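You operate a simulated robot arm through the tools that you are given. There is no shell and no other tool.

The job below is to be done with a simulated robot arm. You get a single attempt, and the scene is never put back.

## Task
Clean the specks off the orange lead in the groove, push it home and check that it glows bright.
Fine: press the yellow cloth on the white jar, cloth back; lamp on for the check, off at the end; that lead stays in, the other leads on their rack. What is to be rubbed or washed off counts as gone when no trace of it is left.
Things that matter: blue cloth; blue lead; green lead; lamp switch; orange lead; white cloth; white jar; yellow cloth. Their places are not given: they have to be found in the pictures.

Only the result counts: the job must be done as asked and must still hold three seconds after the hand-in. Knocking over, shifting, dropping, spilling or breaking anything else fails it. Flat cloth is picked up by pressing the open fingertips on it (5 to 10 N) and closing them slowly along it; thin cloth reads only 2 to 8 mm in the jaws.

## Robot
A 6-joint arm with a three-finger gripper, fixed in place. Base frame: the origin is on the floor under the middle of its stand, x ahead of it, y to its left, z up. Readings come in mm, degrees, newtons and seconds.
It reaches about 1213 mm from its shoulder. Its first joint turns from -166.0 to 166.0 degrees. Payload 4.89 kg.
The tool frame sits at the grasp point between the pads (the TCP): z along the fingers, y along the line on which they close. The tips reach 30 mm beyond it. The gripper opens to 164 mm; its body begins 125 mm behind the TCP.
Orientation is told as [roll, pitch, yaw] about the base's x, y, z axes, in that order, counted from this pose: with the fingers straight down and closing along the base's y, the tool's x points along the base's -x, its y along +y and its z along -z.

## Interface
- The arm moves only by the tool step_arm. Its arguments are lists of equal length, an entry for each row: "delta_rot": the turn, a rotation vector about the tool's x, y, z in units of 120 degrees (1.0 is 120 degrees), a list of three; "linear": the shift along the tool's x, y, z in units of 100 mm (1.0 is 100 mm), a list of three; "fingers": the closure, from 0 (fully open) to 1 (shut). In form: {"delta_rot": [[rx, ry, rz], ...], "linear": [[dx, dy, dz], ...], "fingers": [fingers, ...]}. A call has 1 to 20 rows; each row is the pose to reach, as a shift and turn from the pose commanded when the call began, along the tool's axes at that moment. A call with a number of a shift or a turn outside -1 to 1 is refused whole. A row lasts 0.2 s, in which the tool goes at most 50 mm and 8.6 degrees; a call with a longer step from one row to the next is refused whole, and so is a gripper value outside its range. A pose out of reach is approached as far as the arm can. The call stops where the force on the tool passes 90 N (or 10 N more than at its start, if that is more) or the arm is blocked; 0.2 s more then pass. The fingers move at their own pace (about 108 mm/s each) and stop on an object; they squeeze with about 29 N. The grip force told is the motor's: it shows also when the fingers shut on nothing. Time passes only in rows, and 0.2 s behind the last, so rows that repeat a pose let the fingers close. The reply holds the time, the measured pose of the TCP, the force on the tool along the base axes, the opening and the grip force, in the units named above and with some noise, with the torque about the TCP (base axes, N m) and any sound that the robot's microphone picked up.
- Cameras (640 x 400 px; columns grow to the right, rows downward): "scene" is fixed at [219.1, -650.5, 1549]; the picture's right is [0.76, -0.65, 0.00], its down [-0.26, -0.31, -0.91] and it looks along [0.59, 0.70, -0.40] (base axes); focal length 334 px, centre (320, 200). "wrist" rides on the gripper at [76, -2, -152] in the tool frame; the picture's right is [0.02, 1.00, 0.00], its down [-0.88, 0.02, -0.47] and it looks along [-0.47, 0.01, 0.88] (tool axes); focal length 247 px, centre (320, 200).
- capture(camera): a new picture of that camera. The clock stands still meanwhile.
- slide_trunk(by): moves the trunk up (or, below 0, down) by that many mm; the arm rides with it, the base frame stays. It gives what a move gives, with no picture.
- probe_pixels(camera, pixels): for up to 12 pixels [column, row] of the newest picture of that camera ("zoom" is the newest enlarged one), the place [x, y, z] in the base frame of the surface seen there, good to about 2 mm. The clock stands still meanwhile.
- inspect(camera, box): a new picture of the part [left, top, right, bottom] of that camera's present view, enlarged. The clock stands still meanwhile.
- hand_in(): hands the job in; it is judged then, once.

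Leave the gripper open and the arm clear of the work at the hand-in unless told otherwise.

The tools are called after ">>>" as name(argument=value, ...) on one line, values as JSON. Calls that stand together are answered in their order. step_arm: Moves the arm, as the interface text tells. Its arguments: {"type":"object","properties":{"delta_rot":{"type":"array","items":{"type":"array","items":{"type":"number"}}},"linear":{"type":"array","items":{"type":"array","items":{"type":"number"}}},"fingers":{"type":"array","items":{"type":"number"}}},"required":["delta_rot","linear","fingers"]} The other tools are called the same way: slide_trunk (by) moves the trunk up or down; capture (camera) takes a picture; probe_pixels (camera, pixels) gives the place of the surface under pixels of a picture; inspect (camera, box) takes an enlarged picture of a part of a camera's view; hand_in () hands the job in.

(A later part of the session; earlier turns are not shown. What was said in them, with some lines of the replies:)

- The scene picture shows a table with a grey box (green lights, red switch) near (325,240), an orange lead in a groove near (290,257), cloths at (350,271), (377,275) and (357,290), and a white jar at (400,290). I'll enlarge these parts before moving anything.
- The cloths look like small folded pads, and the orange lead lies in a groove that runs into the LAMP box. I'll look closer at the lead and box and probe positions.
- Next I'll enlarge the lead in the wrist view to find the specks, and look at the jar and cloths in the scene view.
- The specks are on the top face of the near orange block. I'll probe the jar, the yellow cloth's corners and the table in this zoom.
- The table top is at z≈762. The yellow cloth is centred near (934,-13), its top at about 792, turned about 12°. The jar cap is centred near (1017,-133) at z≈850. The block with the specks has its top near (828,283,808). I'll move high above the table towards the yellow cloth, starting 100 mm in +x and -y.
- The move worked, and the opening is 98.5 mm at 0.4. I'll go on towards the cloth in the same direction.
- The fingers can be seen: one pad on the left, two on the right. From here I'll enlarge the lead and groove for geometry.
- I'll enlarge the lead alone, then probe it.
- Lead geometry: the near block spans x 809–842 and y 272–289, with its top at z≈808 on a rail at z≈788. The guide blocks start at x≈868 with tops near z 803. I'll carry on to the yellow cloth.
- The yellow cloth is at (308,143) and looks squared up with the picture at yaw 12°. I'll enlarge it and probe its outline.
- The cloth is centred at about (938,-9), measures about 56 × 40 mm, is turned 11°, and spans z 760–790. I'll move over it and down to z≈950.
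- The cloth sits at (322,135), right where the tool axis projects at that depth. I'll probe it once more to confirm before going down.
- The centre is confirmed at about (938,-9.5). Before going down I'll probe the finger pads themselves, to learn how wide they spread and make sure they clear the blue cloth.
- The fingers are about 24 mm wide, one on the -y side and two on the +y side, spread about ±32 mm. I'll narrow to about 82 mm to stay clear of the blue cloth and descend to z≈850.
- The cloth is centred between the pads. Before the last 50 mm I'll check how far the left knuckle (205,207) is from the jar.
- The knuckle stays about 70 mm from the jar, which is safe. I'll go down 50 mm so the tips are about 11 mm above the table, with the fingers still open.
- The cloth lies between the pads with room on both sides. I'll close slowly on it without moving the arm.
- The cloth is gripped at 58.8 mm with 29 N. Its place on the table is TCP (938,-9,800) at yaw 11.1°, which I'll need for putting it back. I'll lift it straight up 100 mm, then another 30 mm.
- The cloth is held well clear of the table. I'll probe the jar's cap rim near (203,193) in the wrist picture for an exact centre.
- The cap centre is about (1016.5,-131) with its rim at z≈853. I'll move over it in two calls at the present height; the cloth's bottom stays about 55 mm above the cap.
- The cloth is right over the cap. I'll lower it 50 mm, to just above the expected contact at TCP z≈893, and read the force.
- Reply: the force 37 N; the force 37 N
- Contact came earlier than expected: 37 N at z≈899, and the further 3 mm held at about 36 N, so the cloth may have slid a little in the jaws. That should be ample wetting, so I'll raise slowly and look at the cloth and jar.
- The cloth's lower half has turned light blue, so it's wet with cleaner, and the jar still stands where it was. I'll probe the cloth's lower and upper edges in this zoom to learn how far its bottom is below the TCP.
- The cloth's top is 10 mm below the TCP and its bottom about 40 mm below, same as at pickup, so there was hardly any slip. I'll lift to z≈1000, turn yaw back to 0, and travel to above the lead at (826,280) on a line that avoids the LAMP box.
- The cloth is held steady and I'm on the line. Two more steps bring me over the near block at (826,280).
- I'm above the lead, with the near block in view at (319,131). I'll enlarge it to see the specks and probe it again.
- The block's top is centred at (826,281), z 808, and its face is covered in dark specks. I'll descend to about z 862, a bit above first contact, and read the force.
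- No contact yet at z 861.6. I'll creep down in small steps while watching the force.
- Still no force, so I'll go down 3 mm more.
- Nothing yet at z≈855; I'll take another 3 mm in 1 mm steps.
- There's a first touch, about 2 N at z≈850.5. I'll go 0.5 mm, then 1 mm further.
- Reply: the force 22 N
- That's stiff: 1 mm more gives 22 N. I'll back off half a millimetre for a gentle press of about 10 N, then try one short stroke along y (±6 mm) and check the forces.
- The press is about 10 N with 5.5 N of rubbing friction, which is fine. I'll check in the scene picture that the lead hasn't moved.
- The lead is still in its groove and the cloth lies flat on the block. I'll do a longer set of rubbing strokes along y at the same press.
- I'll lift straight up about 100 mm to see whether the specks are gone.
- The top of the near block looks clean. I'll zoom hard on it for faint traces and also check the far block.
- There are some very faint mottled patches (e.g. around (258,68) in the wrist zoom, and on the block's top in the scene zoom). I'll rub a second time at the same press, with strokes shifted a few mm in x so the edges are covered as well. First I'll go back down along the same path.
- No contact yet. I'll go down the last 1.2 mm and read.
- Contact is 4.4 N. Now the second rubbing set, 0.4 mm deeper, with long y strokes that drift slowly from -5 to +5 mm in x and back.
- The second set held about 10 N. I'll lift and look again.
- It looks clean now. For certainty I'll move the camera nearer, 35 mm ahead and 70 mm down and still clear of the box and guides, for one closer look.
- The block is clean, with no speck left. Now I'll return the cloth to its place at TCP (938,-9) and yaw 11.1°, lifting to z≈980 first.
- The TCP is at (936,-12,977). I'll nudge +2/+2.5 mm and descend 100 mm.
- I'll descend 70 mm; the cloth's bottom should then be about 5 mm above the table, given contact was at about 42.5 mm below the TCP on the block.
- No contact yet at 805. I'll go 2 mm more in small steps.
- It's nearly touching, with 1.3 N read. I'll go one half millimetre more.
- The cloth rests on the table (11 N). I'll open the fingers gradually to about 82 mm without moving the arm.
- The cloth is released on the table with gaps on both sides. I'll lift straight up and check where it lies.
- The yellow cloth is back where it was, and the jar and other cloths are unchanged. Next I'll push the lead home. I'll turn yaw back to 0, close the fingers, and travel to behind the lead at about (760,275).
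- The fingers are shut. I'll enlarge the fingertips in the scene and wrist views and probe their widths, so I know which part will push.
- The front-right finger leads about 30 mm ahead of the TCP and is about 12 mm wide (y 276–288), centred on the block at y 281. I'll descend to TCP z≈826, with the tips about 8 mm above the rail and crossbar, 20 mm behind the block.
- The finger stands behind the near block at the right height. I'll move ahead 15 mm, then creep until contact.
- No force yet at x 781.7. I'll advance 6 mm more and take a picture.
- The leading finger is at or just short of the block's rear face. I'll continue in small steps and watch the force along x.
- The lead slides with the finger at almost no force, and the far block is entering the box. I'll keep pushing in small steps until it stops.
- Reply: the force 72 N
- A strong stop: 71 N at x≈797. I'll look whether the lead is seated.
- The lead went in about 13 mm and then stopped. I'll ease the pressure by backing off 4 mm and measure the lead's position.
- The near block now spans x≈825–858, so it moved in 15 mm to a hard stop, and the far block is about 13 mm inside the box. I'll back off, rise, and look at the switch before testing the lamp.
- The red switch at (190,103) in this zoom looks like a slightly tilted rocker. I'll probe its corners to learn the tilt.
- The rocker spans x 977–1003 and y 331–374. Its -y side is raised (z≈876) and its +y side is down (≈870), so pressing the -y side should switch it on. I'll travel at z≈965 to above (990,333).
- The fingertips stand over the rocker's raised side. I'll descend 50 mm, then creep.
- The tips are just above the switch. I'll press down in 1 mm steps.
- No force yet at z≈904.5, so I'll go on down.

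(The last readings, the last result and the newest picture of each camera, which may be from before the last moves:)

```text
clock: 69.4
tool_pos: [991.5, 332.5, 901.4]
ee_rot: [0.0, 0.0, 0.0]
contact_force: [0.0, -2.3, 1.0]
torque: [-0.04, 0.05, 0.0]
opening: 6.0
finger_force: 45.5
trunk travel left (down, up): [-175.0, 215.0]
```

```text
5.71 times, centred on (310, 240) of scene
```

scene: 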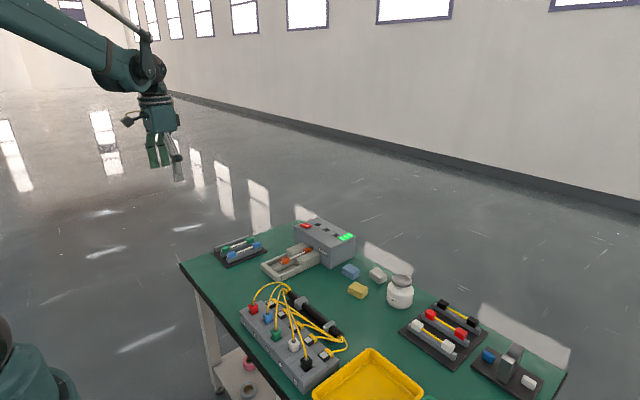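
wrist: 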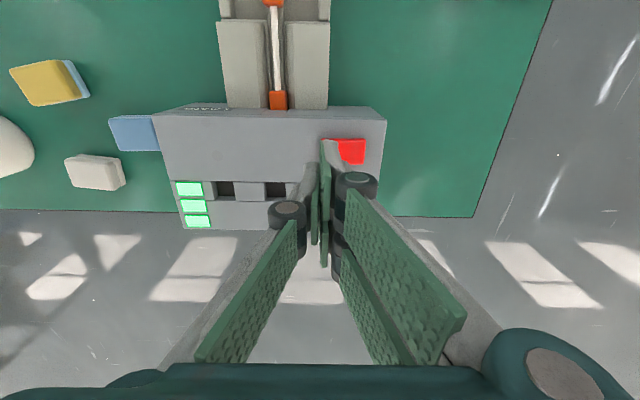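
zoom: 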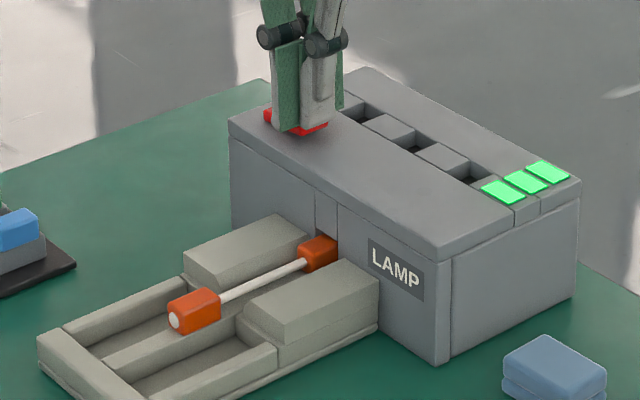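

The opening went to 6 mm: the rocker's raised edge wedged between the shut fingers because the seam sat right over the edge. I'll lift 20 mm and shift so the front-right finger alone lies over the raised side (TCP about (973,327)).

>>> step_arm(delta_rot=[[0, 0, 0], [0, 0, 0], [0, 0, 0], [0, 0, 0], [0, 0, 0]], linear=[[0, 0, -0.05], [0, 0, -0.12], [0, 0, -0.2], [0.1, -0.03, -0.2], [0.175, -0.055, -0.2]], fingers=[1, 1, 1, 1, 1])

>>> inspect(camera="scene", box=[285, 200, 345, 245])

>>> capture(camera="wrist")

```text
clock: 70.6
tool_pos: [973.7, 326.2, 921.9]
ee_rot: [0.0, 0.0, 0.1]
contact_force: [-0.1, -0.1, -0.5]
torque: [-0.01, 0.03, -0.02]
opening: 0.0
finger_force: 45.2
trunk travel left (down, up): [-175.0, 215.0]
```

```text
8.89 times, centred on (315, 222) of scene
```

zoom: 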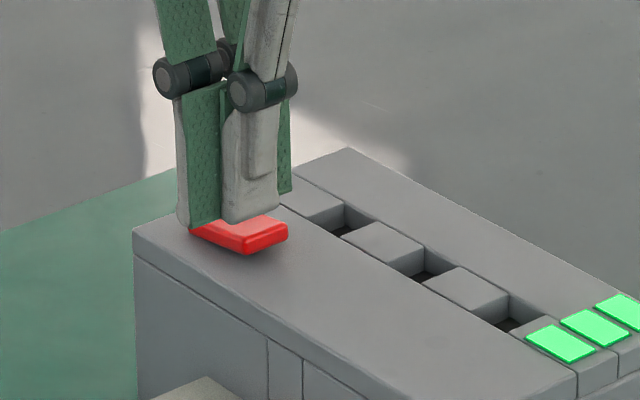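

```text
taken
```

wrist: 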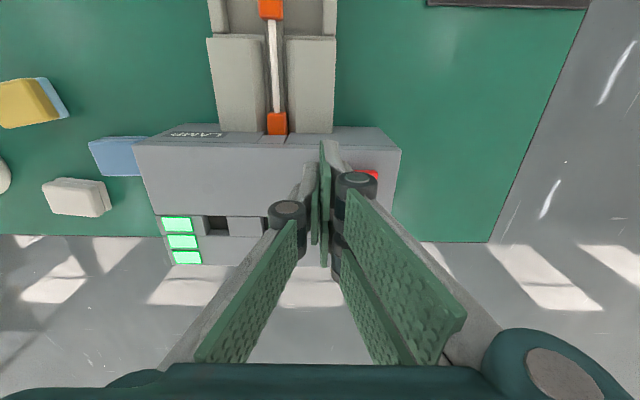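

I'll enlarge the wrist view at the fingertips to check the leading finger's position relative to the rocker.

>>> inspect(camera="wrist", box=[290, 130, 390, 275])

```text
2.76 times, centred on (340, 202) of wrist
```

zoom: 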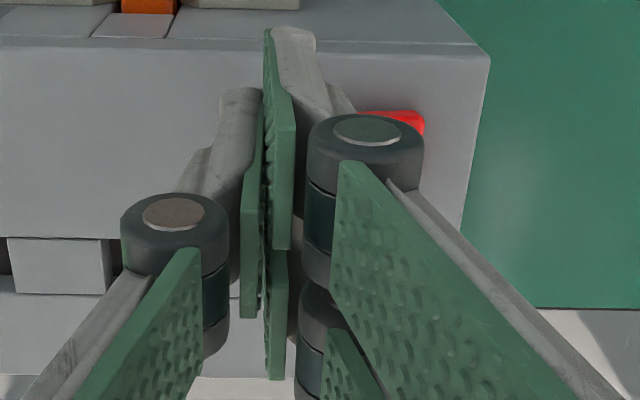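

>>> probe_pixels(camera="zoom", pixels=[[270, 40], [280, 32], [297, 32], [312, 40], [316, 60], [230, 95], [250, 95], [410, 120], [395, 112], [280, 340]])

```text
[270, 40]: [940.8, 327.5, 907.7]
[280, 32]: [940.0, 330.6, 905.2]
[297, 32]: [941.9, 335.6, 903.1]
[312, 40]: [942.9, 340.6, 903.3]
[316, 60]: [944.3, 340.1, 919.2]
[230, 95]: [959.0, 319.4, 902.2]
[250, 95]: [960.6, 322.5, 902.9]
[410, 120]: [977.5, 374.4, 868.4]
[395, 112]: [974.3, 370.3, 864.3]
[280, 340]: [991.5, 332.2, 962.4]
```

The right fingers are 14 mm thick (y 327–341), and the front one covers x≈977–1004, right over the rocker's raised side. I'll go down 14 mm, then in small steps.

>>> step_arm(delta_rot=[[0, 0, 0], [0, 0, 0], [0, 0, 0], [0, 0, 0]], linear=[[0, 0, 0.06], [0, 0, 0.12], [0, 0, 0.14], [0, 0, 0.15]], fingers=[1, 1, 1, 1])

>>> step_arm(delta_rot=[[0, 0, 0], [0, 0, 0], [0, 0, 0]], linear=[[0, 0, 0.01], [0, 0, 0.015], [0, 0, 0.02]], fingers=[1, 1, 1])

```text
clock: 71.6
tool_pos: [973.3, 326.5, 905.5]
ee_rot: [0.0, 0.0, 0.0]
contact_force: [-0.2, 0.2, -0.2]
torque: [0.03, 0.03, -0.01]
opening: 0.0
finger_force: 45.1
trunk travel left (down, up): [-175.0, 215.0]
```

```text
clock: 72.4
tool_pos: [974.4, 328.1, 904.4]
ee_rot: [0.1, -0.1, 0.0]
contact_force: [0.3, -0.2, 0.5]
torque: [-0.02, -0.05, -0.03]
opening: 0.0
finger_force: 45.0
trunk travel left (down, up): [-175.0, 215.0]
```

>>> step_arm(delta_rot=[[0, 0, 0], [0, 0, 0], [0, 0, 0]], linear=[[0, 0, 0.007], [0, 0, 0.014], [0, 0, 0.02]], fingers=[1, 1, 1])

```text
clock: 73.2
tool_pos: [974.2, 327.6, 901.8]
ee_rot: [0.0, 0.0, 0.0]
contact_force: [0.0, 0.6, -0.1]
torque: [0.0, -0.03, 0.01]
opening: 0.0
finger_force: 45.0
trunk travel left (down, up): [-175.0, 215.0]
```

No contact yet at z≈902; I'll step down again and look.

>>> step_arm(delta_rot=[[0, 0, 0], [0, 0, 0]], linear=[[0, 0, 0.008], [0, 0, 0.016]], fingers=[1, 1])

>>> inspect(camera="scene", box=[265, 205, 355, 275])

```text
clock: 73.8
tool_pos: [973.5, 327.5, 899.3]
ee_rot: [0.0, 0.0, 0.1]
contact_force: [0.5, -0.4, 0.1]
torque: [0.02, 0.0, -0.01]
opening: 0.1
finger_force: 44.8
trunk travel left (down, up): [-175.0, 215.0]
```

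```text
5.71 times, centred on (310, 240) of scene
```

zoom: 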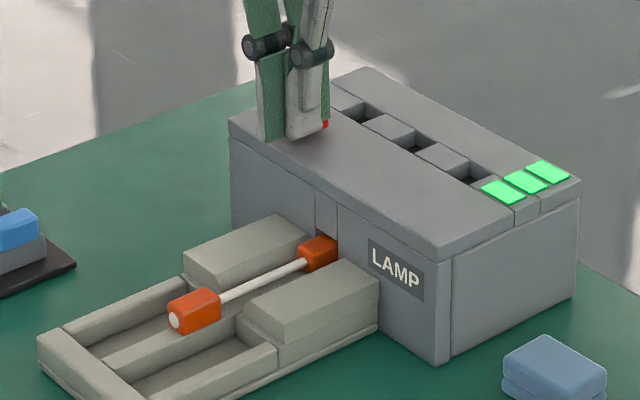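

There's still no force, and the view of the rocker is hidden. I'll check in the wrist view.

>>> inspect(camera="wrist", box=[260, 100, 400, 275])

>>> inspect(camera="scene", box=[295, 210, 335, 240])

```text
2.29 times, centred on (330, 188) of wrist
```

zoom: 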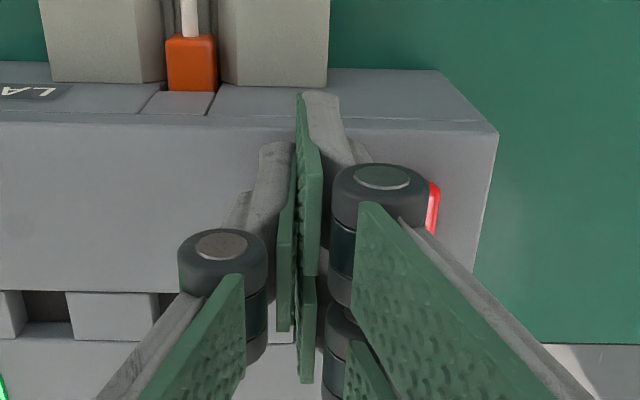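

```text
13.33 times, centred on (315, 225) of scene
```

zoom: 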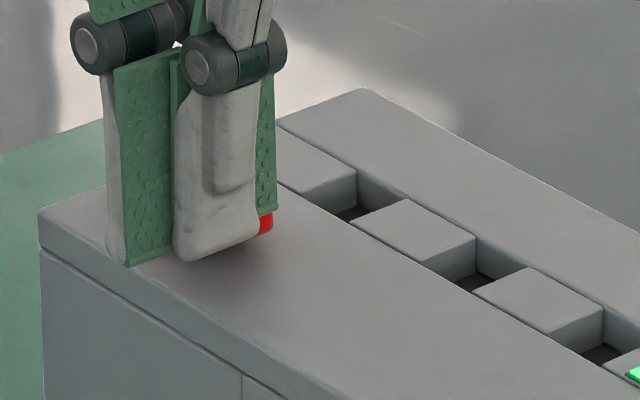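

The front-right finger's tip sits right on top of the red rocker's raised end (265,222). I'll keep pressing down in small steps.

>>> step_arm(delta_rot=[[0, 0, 0], [0, 0, 0]], linear=[[0, 0, 0.008], [0, 0, 0.016]], fingers=[1, 1])

>>> inspect(camera="scene", box=[295, 210, 335, 240])

```text
clock: 74.4
tool_pos: [972.9, 327.6, 899.1]
ee_rot: [-0.1, 0.0, 0.0]
contact_force: [-0.2, -0.1, 0.3]
torque: [0.01, 0.02, 0.06]
opening: 0.0
finger_force: 44.8
trunk travel left (down, up): [-175.0, 215.0]
```

```text
13.33 times, centred on (315, 225) of scene
```

zoom: 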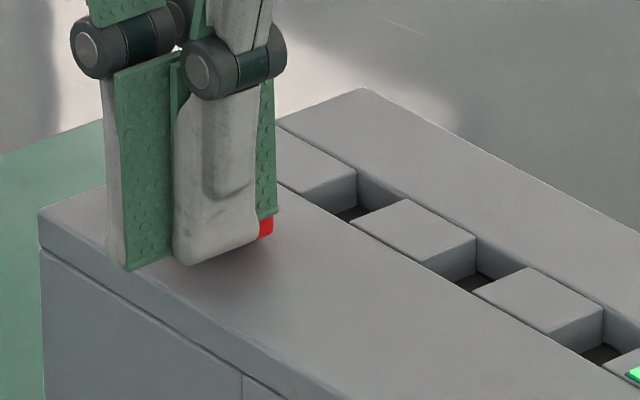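

>>> step_arm(delta_rot=[[0, 0, 0], [0, 0, 0]], linear=[[0, 0, 0.008], [0, 0, 0.016]], fingers=[1, 1])

>>> inspect(camera="scene", box=[265, 205, 355, 275])

```text
clock: 75.0
tool_pos: [973.0, 327.9, 898.1]
ee_rot: [0.0, 0.0, 0.0]
contact_force: [0.3, 0.5, -0.5]
torque: [0.0, 0.01, 0.01]
opening: 0.0
finger_force: 45.1
trunk travel left (down, up): [-175.0, 215.0]
```

```text
5.71 times, centred on (310, 240) of scene
```

zoom: 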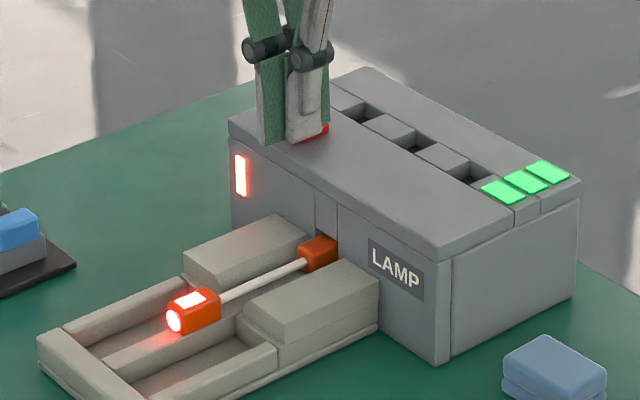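

The lamp came on: the near block's window and end disc glow, and a bar on the box front at (240,175) is lit. I'll lift off the switch and look closely at the glow.

>>> step_arm(delta_rot=[[0, 0, 0], [0, 0, 0], [0, 0, 0]], linear=[[0, 0, -0.1], [0, 0, -0.3], [0, 0, -0.5]], fingers=[1, 1, 1])

>>> inspect(camera="scene", box=[265, 205, 355, 275])

>>> inspect(camera="scene", box=[280, 225, 330, 265])

>>> capture(camera="wrist")

```text
clock: 75.8
tool_pos: [973.7, 328.2, 947.4]
ee_rot: [0.0, 0.1, 0.0]
contact_force: [0.9, 0.4, 0.4]
torque: [0.01, 0.09, -0.01]
opening: 0.0
finger_force: 45.1
trunk travel left (down, up): [-175.0, 215.0]
```

```text
5.71 times, centred on (310, 240) of scene
```

zoom: 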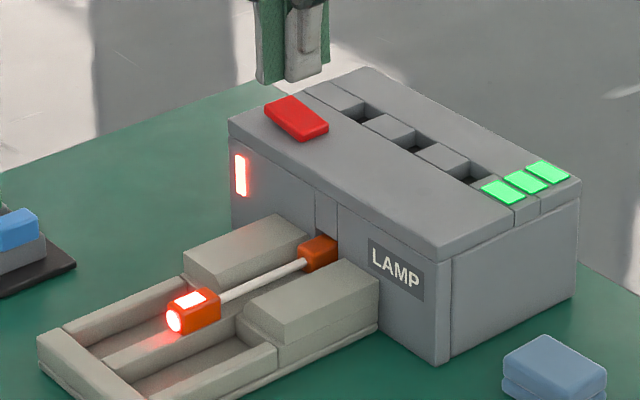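

```text
10.00 times, centred on (305, 245) of scene
```

zoom: 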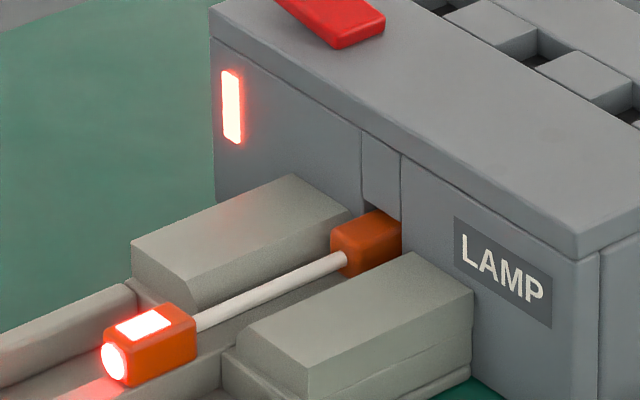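

```text
taken
```

wrist: 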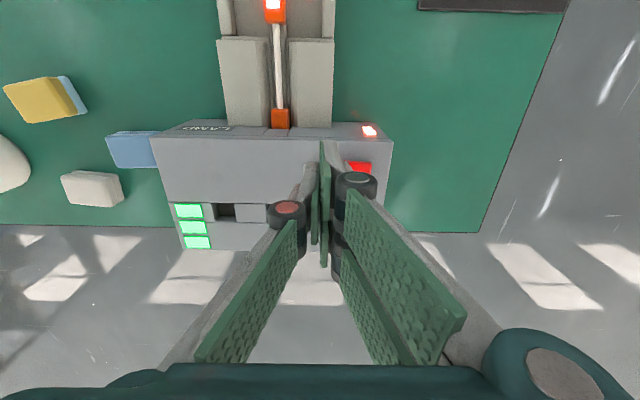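

The near block's window and end disc glow saturated white-red, so it's bright, and the rocker now has its +y side up. I'll take one closer picture of the lead from the wrist camera to confirm both the glow and the seating.

>>> inspect(camera="wrist", box=[205, 0, 345, 140])

>>> inspect(camera="scene", box=[278, 235, 328, 272])

>>> probe_pixels(camera="zoom", pixels=[[160, 250], [165, 215], [195, 205], [230, 200], [215, 235], [250, 290], [140, 215], [180, 190], [385, 140], [330, 130], [370, 110]])

```text
2.86 times, centred on (275, 70) of wrist
```

zoom: 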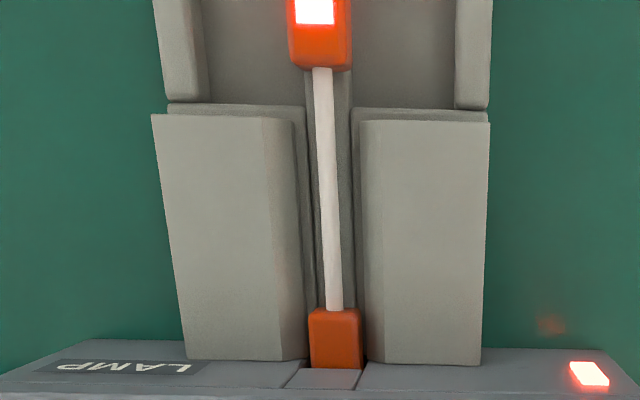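

```text
10.81 times, centred on (303, 254) of scene
```

zoom: 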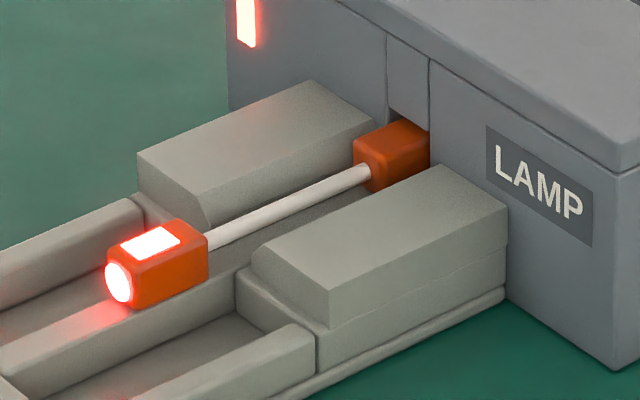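

```text
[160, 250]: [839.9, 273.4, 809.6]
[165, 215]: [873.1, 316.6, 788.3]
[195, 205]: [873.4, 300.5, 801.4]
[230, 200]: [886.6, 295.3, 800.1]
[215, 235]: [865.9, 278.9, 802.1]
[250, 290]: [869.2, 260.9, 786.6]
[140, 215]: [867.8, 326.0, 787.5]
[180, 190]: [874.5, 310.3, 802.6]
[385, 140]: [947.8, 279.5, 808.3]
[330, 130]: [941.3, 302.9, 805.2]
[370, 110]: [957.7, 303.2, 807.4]
```

The lead is seated (the stop is inside the socket; the guides are still 12 mm away) and it glows bright white-red. The check is done, so I'll switch it off by pressing the now raised +y side with the single left finger (TCP ≈ (990,378)). First I'll move above it.

>>> step_arm(delta_rot=[[0, 0, 0], [0, 0, 0], [0, 0, 0]], linear=[[-0.08, 0.25, 0], [-0.163, 0.498, 0], [-0.163, 0.498, 0]], fingers=[1, 1, 1])

>>> capture(camera="wrist")

>>> inspect(camera="scene", box=[290, 200, 340, 240])

```text
clock: 76.6
tool_pos: [989.3, 377.9, 947.8]
ee_rot: [0.0, 0.1, 0.0]
contact_force: [0.5, 0.0, -0.7]
torque: [-0.03, 0.06, -0.01]
opening: 0.0
finger_force: 45.4
trunk travel left (down, up): [-175.0, 215.0]
```

```text
taken
```

wrist: 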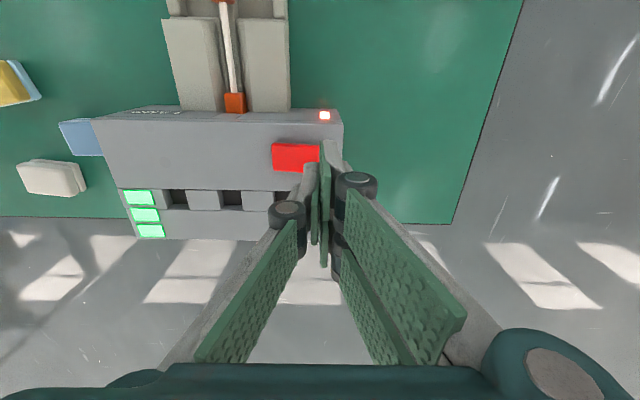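

```text
10.00 times, centred on (315, 220) of scene
```

zoom: 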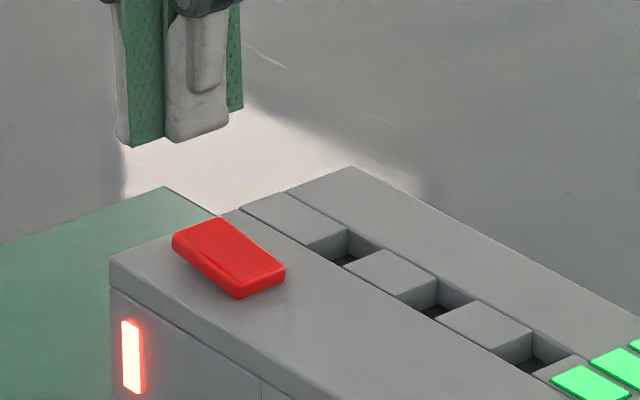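

I'll probe the rocker's present shape before pressing.

>>> probe_pixels(camera="zoom", pixels=[[215, 222], [180, 242], [280, 268], [240, 288], [230, 255], [178, 250], [150, 250]])

>>> probe_pixels(camera="wrist", pixels=[[276, 148], [316, 148], [276, 168], [316, 166], [318, 157], [335, 130]])

```text
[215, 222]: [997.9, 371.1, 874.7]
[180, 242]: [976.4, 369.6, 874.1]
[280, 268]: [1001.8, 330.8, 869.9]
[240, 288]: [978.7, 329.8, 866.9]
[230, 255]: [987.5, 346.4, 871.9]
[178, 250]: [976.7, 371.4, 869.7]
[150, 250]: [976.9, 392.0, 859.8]
```

```text
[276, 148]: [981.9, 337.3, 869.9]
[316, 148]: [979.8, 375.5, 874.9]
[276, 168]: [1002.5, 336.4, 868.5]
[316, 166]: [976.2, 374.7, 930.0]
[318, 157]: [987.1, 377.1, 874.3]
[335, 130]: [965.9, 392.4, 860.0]
```

The raised edge is at y≈374. I'll shift the TCP to y≈380 so the seam stays off the edge, and go down to z≈907.

>>> step_arm(delta_rot=[[0, 0, 0], [0, 0, 0], [0, 0, 0], [0, 0, 0]], linear=[[0, 0.02, 0.15], [0, 0.02, 0.3], [0, 0.02, 0.4], [0, 0.02, 0.4]], fingers=[1, 1, 1, 1])

>>> step_arm(delta_rot=[[0, 0, 0], [0, 0, 0], [0, 0, 0], [0, 0, 0]], linear=[[0, 0, 0.015], [0, 0, 0.03], [0, 0, 0.045], [0, 0, 0.06]], fingers=[1, 1, 1, 1])

>>> inspect(camera="scene", box=[265, 205, 355, 275])

```text
clock: 77.6
tool_pos: [988.6, 379.3, 906.8]
ee_rot: [0.0, 0.0, 0.0]
contact_force: [-0.5, 0.0, 0.2]
torque: [-0.03, 0.02, -0.02]
opening: 0.0
finger_force: 45.2
trunk travel left (down, up): [-175.0, 215.0]
```

```text
clock: 78.6
tool_pos: [989.3, 378.6, 900.8]
ee_rot: [-0.1, 0.0, 0.0]
contact_force: [0.2, 0.9, 0.0]
torque: [0.01, 0.0, -0.04]
opening: 0.0
finger_force: 45.3
trunk travel left (down, up): [-175.0, 215.0]
```

```text
5.71 times, centred on (310, 240) of scene
```

zoom: 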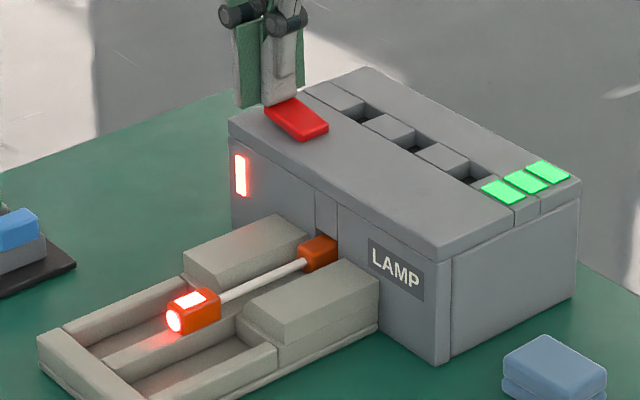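

The finger is right at the raised edge and the lamp is still on. I'll press on down in 1 mm steps to about z 897.

>>> step_arm(delta_rot=[[0, 0, 0], [0, 0, 0], [0, 0, 0], [0, 0, 0]], linear=[[0, 0, 0.01], [0, 0, 0.02], [0, 0, 0.03], [0, 0, 0.04]], fingers=[1, 1, 1, 1])

>>> inspect(camera="scene", box=[265, 205, 355, 275])

```text
clock: 79.6
tool_pos: [989.3, 377.9, 899.0]
ee_rot: [-0.1, 0.1, 0.1]
contact_force: [0.2, -0.2, 0.0]
torque: [-0.04, -0.02, -0.01]
opening: 0.1
finger_force: 44.9
trunk travel left (down, up): [-175.0, 215.0]
```

```text
5.71 times, centred on (310, 240) of scene
```

zoom: 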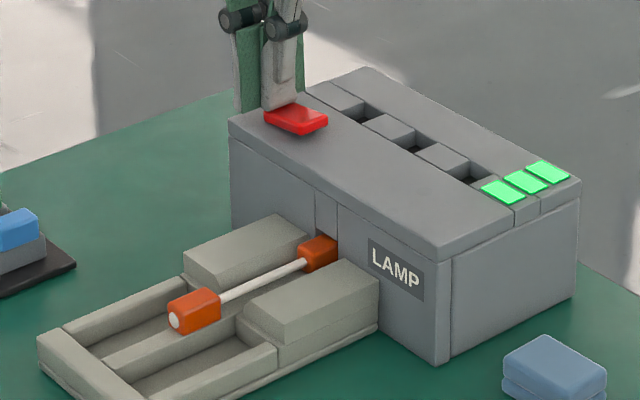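

The rocker flipped back and the lamp is off. I'll lift straight up, then move away towards the robot and open the gripper in free air.

>>> step_arm(delta_rot=[[0, 0, 0], [0, 0, 0], [0, 0, 0], [0, 0, 0]], linear=[[0, 0, -0.15], [0, 0, -0.45], [0, 0, -0.75], [0, 0, -1.0]], fingers=[1, 1, 1, 1])

>>> step_arm(delta_rot=[[0, 0, 0], [0, 0, 0], [0, 0, 0], [0, 0, 0]], linear=[[0.25, 0, -0.25], [0.5, 0, -0.5], [0.75, 0, -0.75], [1.0, 0, -1.0]], fingers=[0.9, 0.7, 0.5, 0.3])

>>> step_arm(delta_rot=[[0, 0, 0], [0, 0, 0], [0, 0, 0], [0, 0, 0]], linear=[[0.25, 0.0, 0], [0.5, 0, 0], [0.75, 0, 0], [1.0, 0, 0]], fingers=[0.2, 0.1, 0, 0])

>>> step_arm(delta_rot=[[0, 0, 0], [0, 0, 0], [0, 0, 0], [0, 0, 0]], linear=[[0.25, 0.0, 0], [0.5, 0, 0], [0.75, 0, 0], [1.0, 0, 0]], fingers=[0, 0, 0, 0])

>>> capture(camera="scene")

>>> capture(camera="wrist")

>>> inspect(camera="scene", box=[200, 205, 420, 320])

```text
clock: 80.6
tool_pos: [988.4, 380.4, 998.5]
ee_rot: [0.0, 0.0, 0.0]
contact_force: [0.5, 0.7, -0.5]
torque: [-0.04, 0.09, 0.01]
opening: 0.0
finger_force: 45.1
trunk travel left (down, up): [-175.0, 215.0]
```

```text
clock: 81.6
tool_pos: [889.3, 380.5, 1097.0]
ee_rot: [-0.1, 0.0, 0.0]
contact_force: [1.5, 0.1, -0.6]
torque: [-0.01, 0.14, -0.01]
opening: 115.1
finger_force: 0.0
trunk travel left (down, up): [-175.0, 215.0]
```

```text
clock: 82.6
tool_pos: [789.7, 380.4, 1098.4]
ee_rot: [0.1, 0.0, 0.0]
contact_force: [0.7, -1.0, -0.6]
torque: [0.0, 0.13, 0.0]
opening: 163.8
finger_force: 0.1
trunk travel left (down, up): [-175.0, 215.0]
```

```text
clock: 83.6
tool_pos: [689.2, 379.4, 1097.2]
ee_rot: [0.1, -0.1, 0.0]
contact_force: [0.9, 0.3, -0.3]
torque: [0.01, 0.13, 0.01]
opening: 164.3
finger_force: 0.0
trunk travel left (down, up): [-175.0, 215.0]
```

```text
taken
```

scene: 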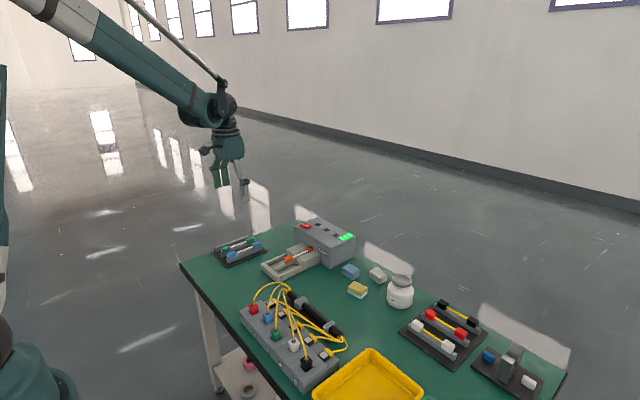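

```text
taken
```

wrist: 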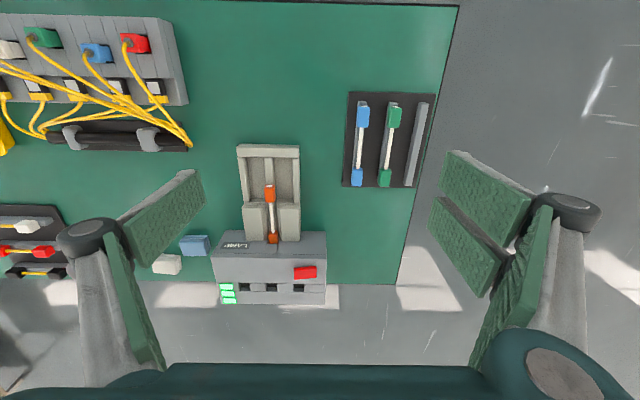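

```text
2.91 times, centred on (310, 262) of scene
```

zoom: 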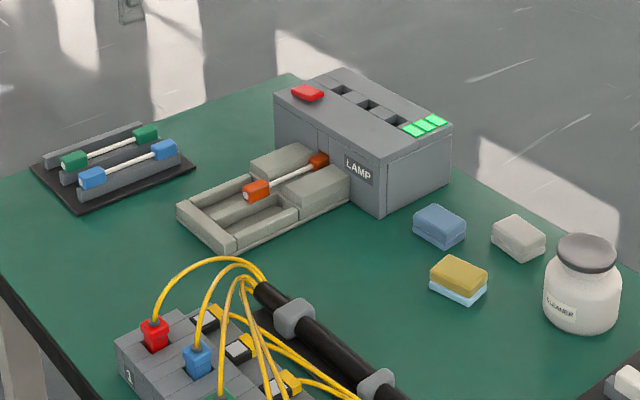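

Lamp off, all things in place, gripper open. I'll make one last close inspection of the near block for traces, since in the wrist view it's at (269,190).

>>> inspect(camera="wrist", box=[250, 175, 290, 215])

>>> inspect(camera="scene", box=[275, 240, 315, 272])

```text
10.00 times, centred on (270, 195) of wrist
```

zoom: 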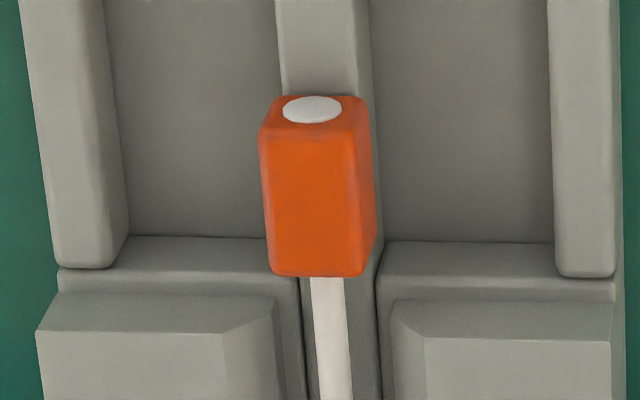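

```text
12.50 times, centred on (295, 256) of scene
```

zoom: 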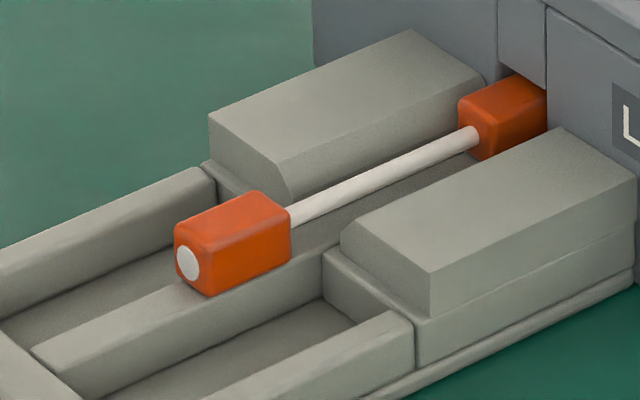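

The block is clean on every visible face, and the lead is seated at the socket stop. The lamp glowed bright and is now off. The yellow cloth is back, the blue and green leads are on their rack, and the jar and other cloths are unmoved. The arm is clear with the gripper open, so I'm handing in.

>>> hand_in()

```text
The job is handed in.
```

The orange lead is clean, pushed home and glowed bright in the check; I've handed the job in, but no verdict came back.

- **Cleaning:** I pressed the yellow cloth on the white jar until it was wet, then rubbed the near block of the lead in two rounds. Close-up pictures afterwards showed no specks on any visible face.
- **Pushing home:** the lead slid in 15 mm and stopped hard inside the box, at about 71 N. I heard no click, so I'm relying on that stop and the bright glow to say it is seated.
- **Lamp check:** with the lamp on, the block's window and end disc glowed bright. The lamp is off again.
- **Everything else:** the yellow cloth is back within about 1 mm of where it lay. The blue and green leads are on their rack, and nothing else was moved. The gripper is open and the arm is clear of the table.

On the first try at the switch, the rocker's edge wedged between the closed fingers. I lifted off and pressed it again from a better spot; the switch worked normally after that.
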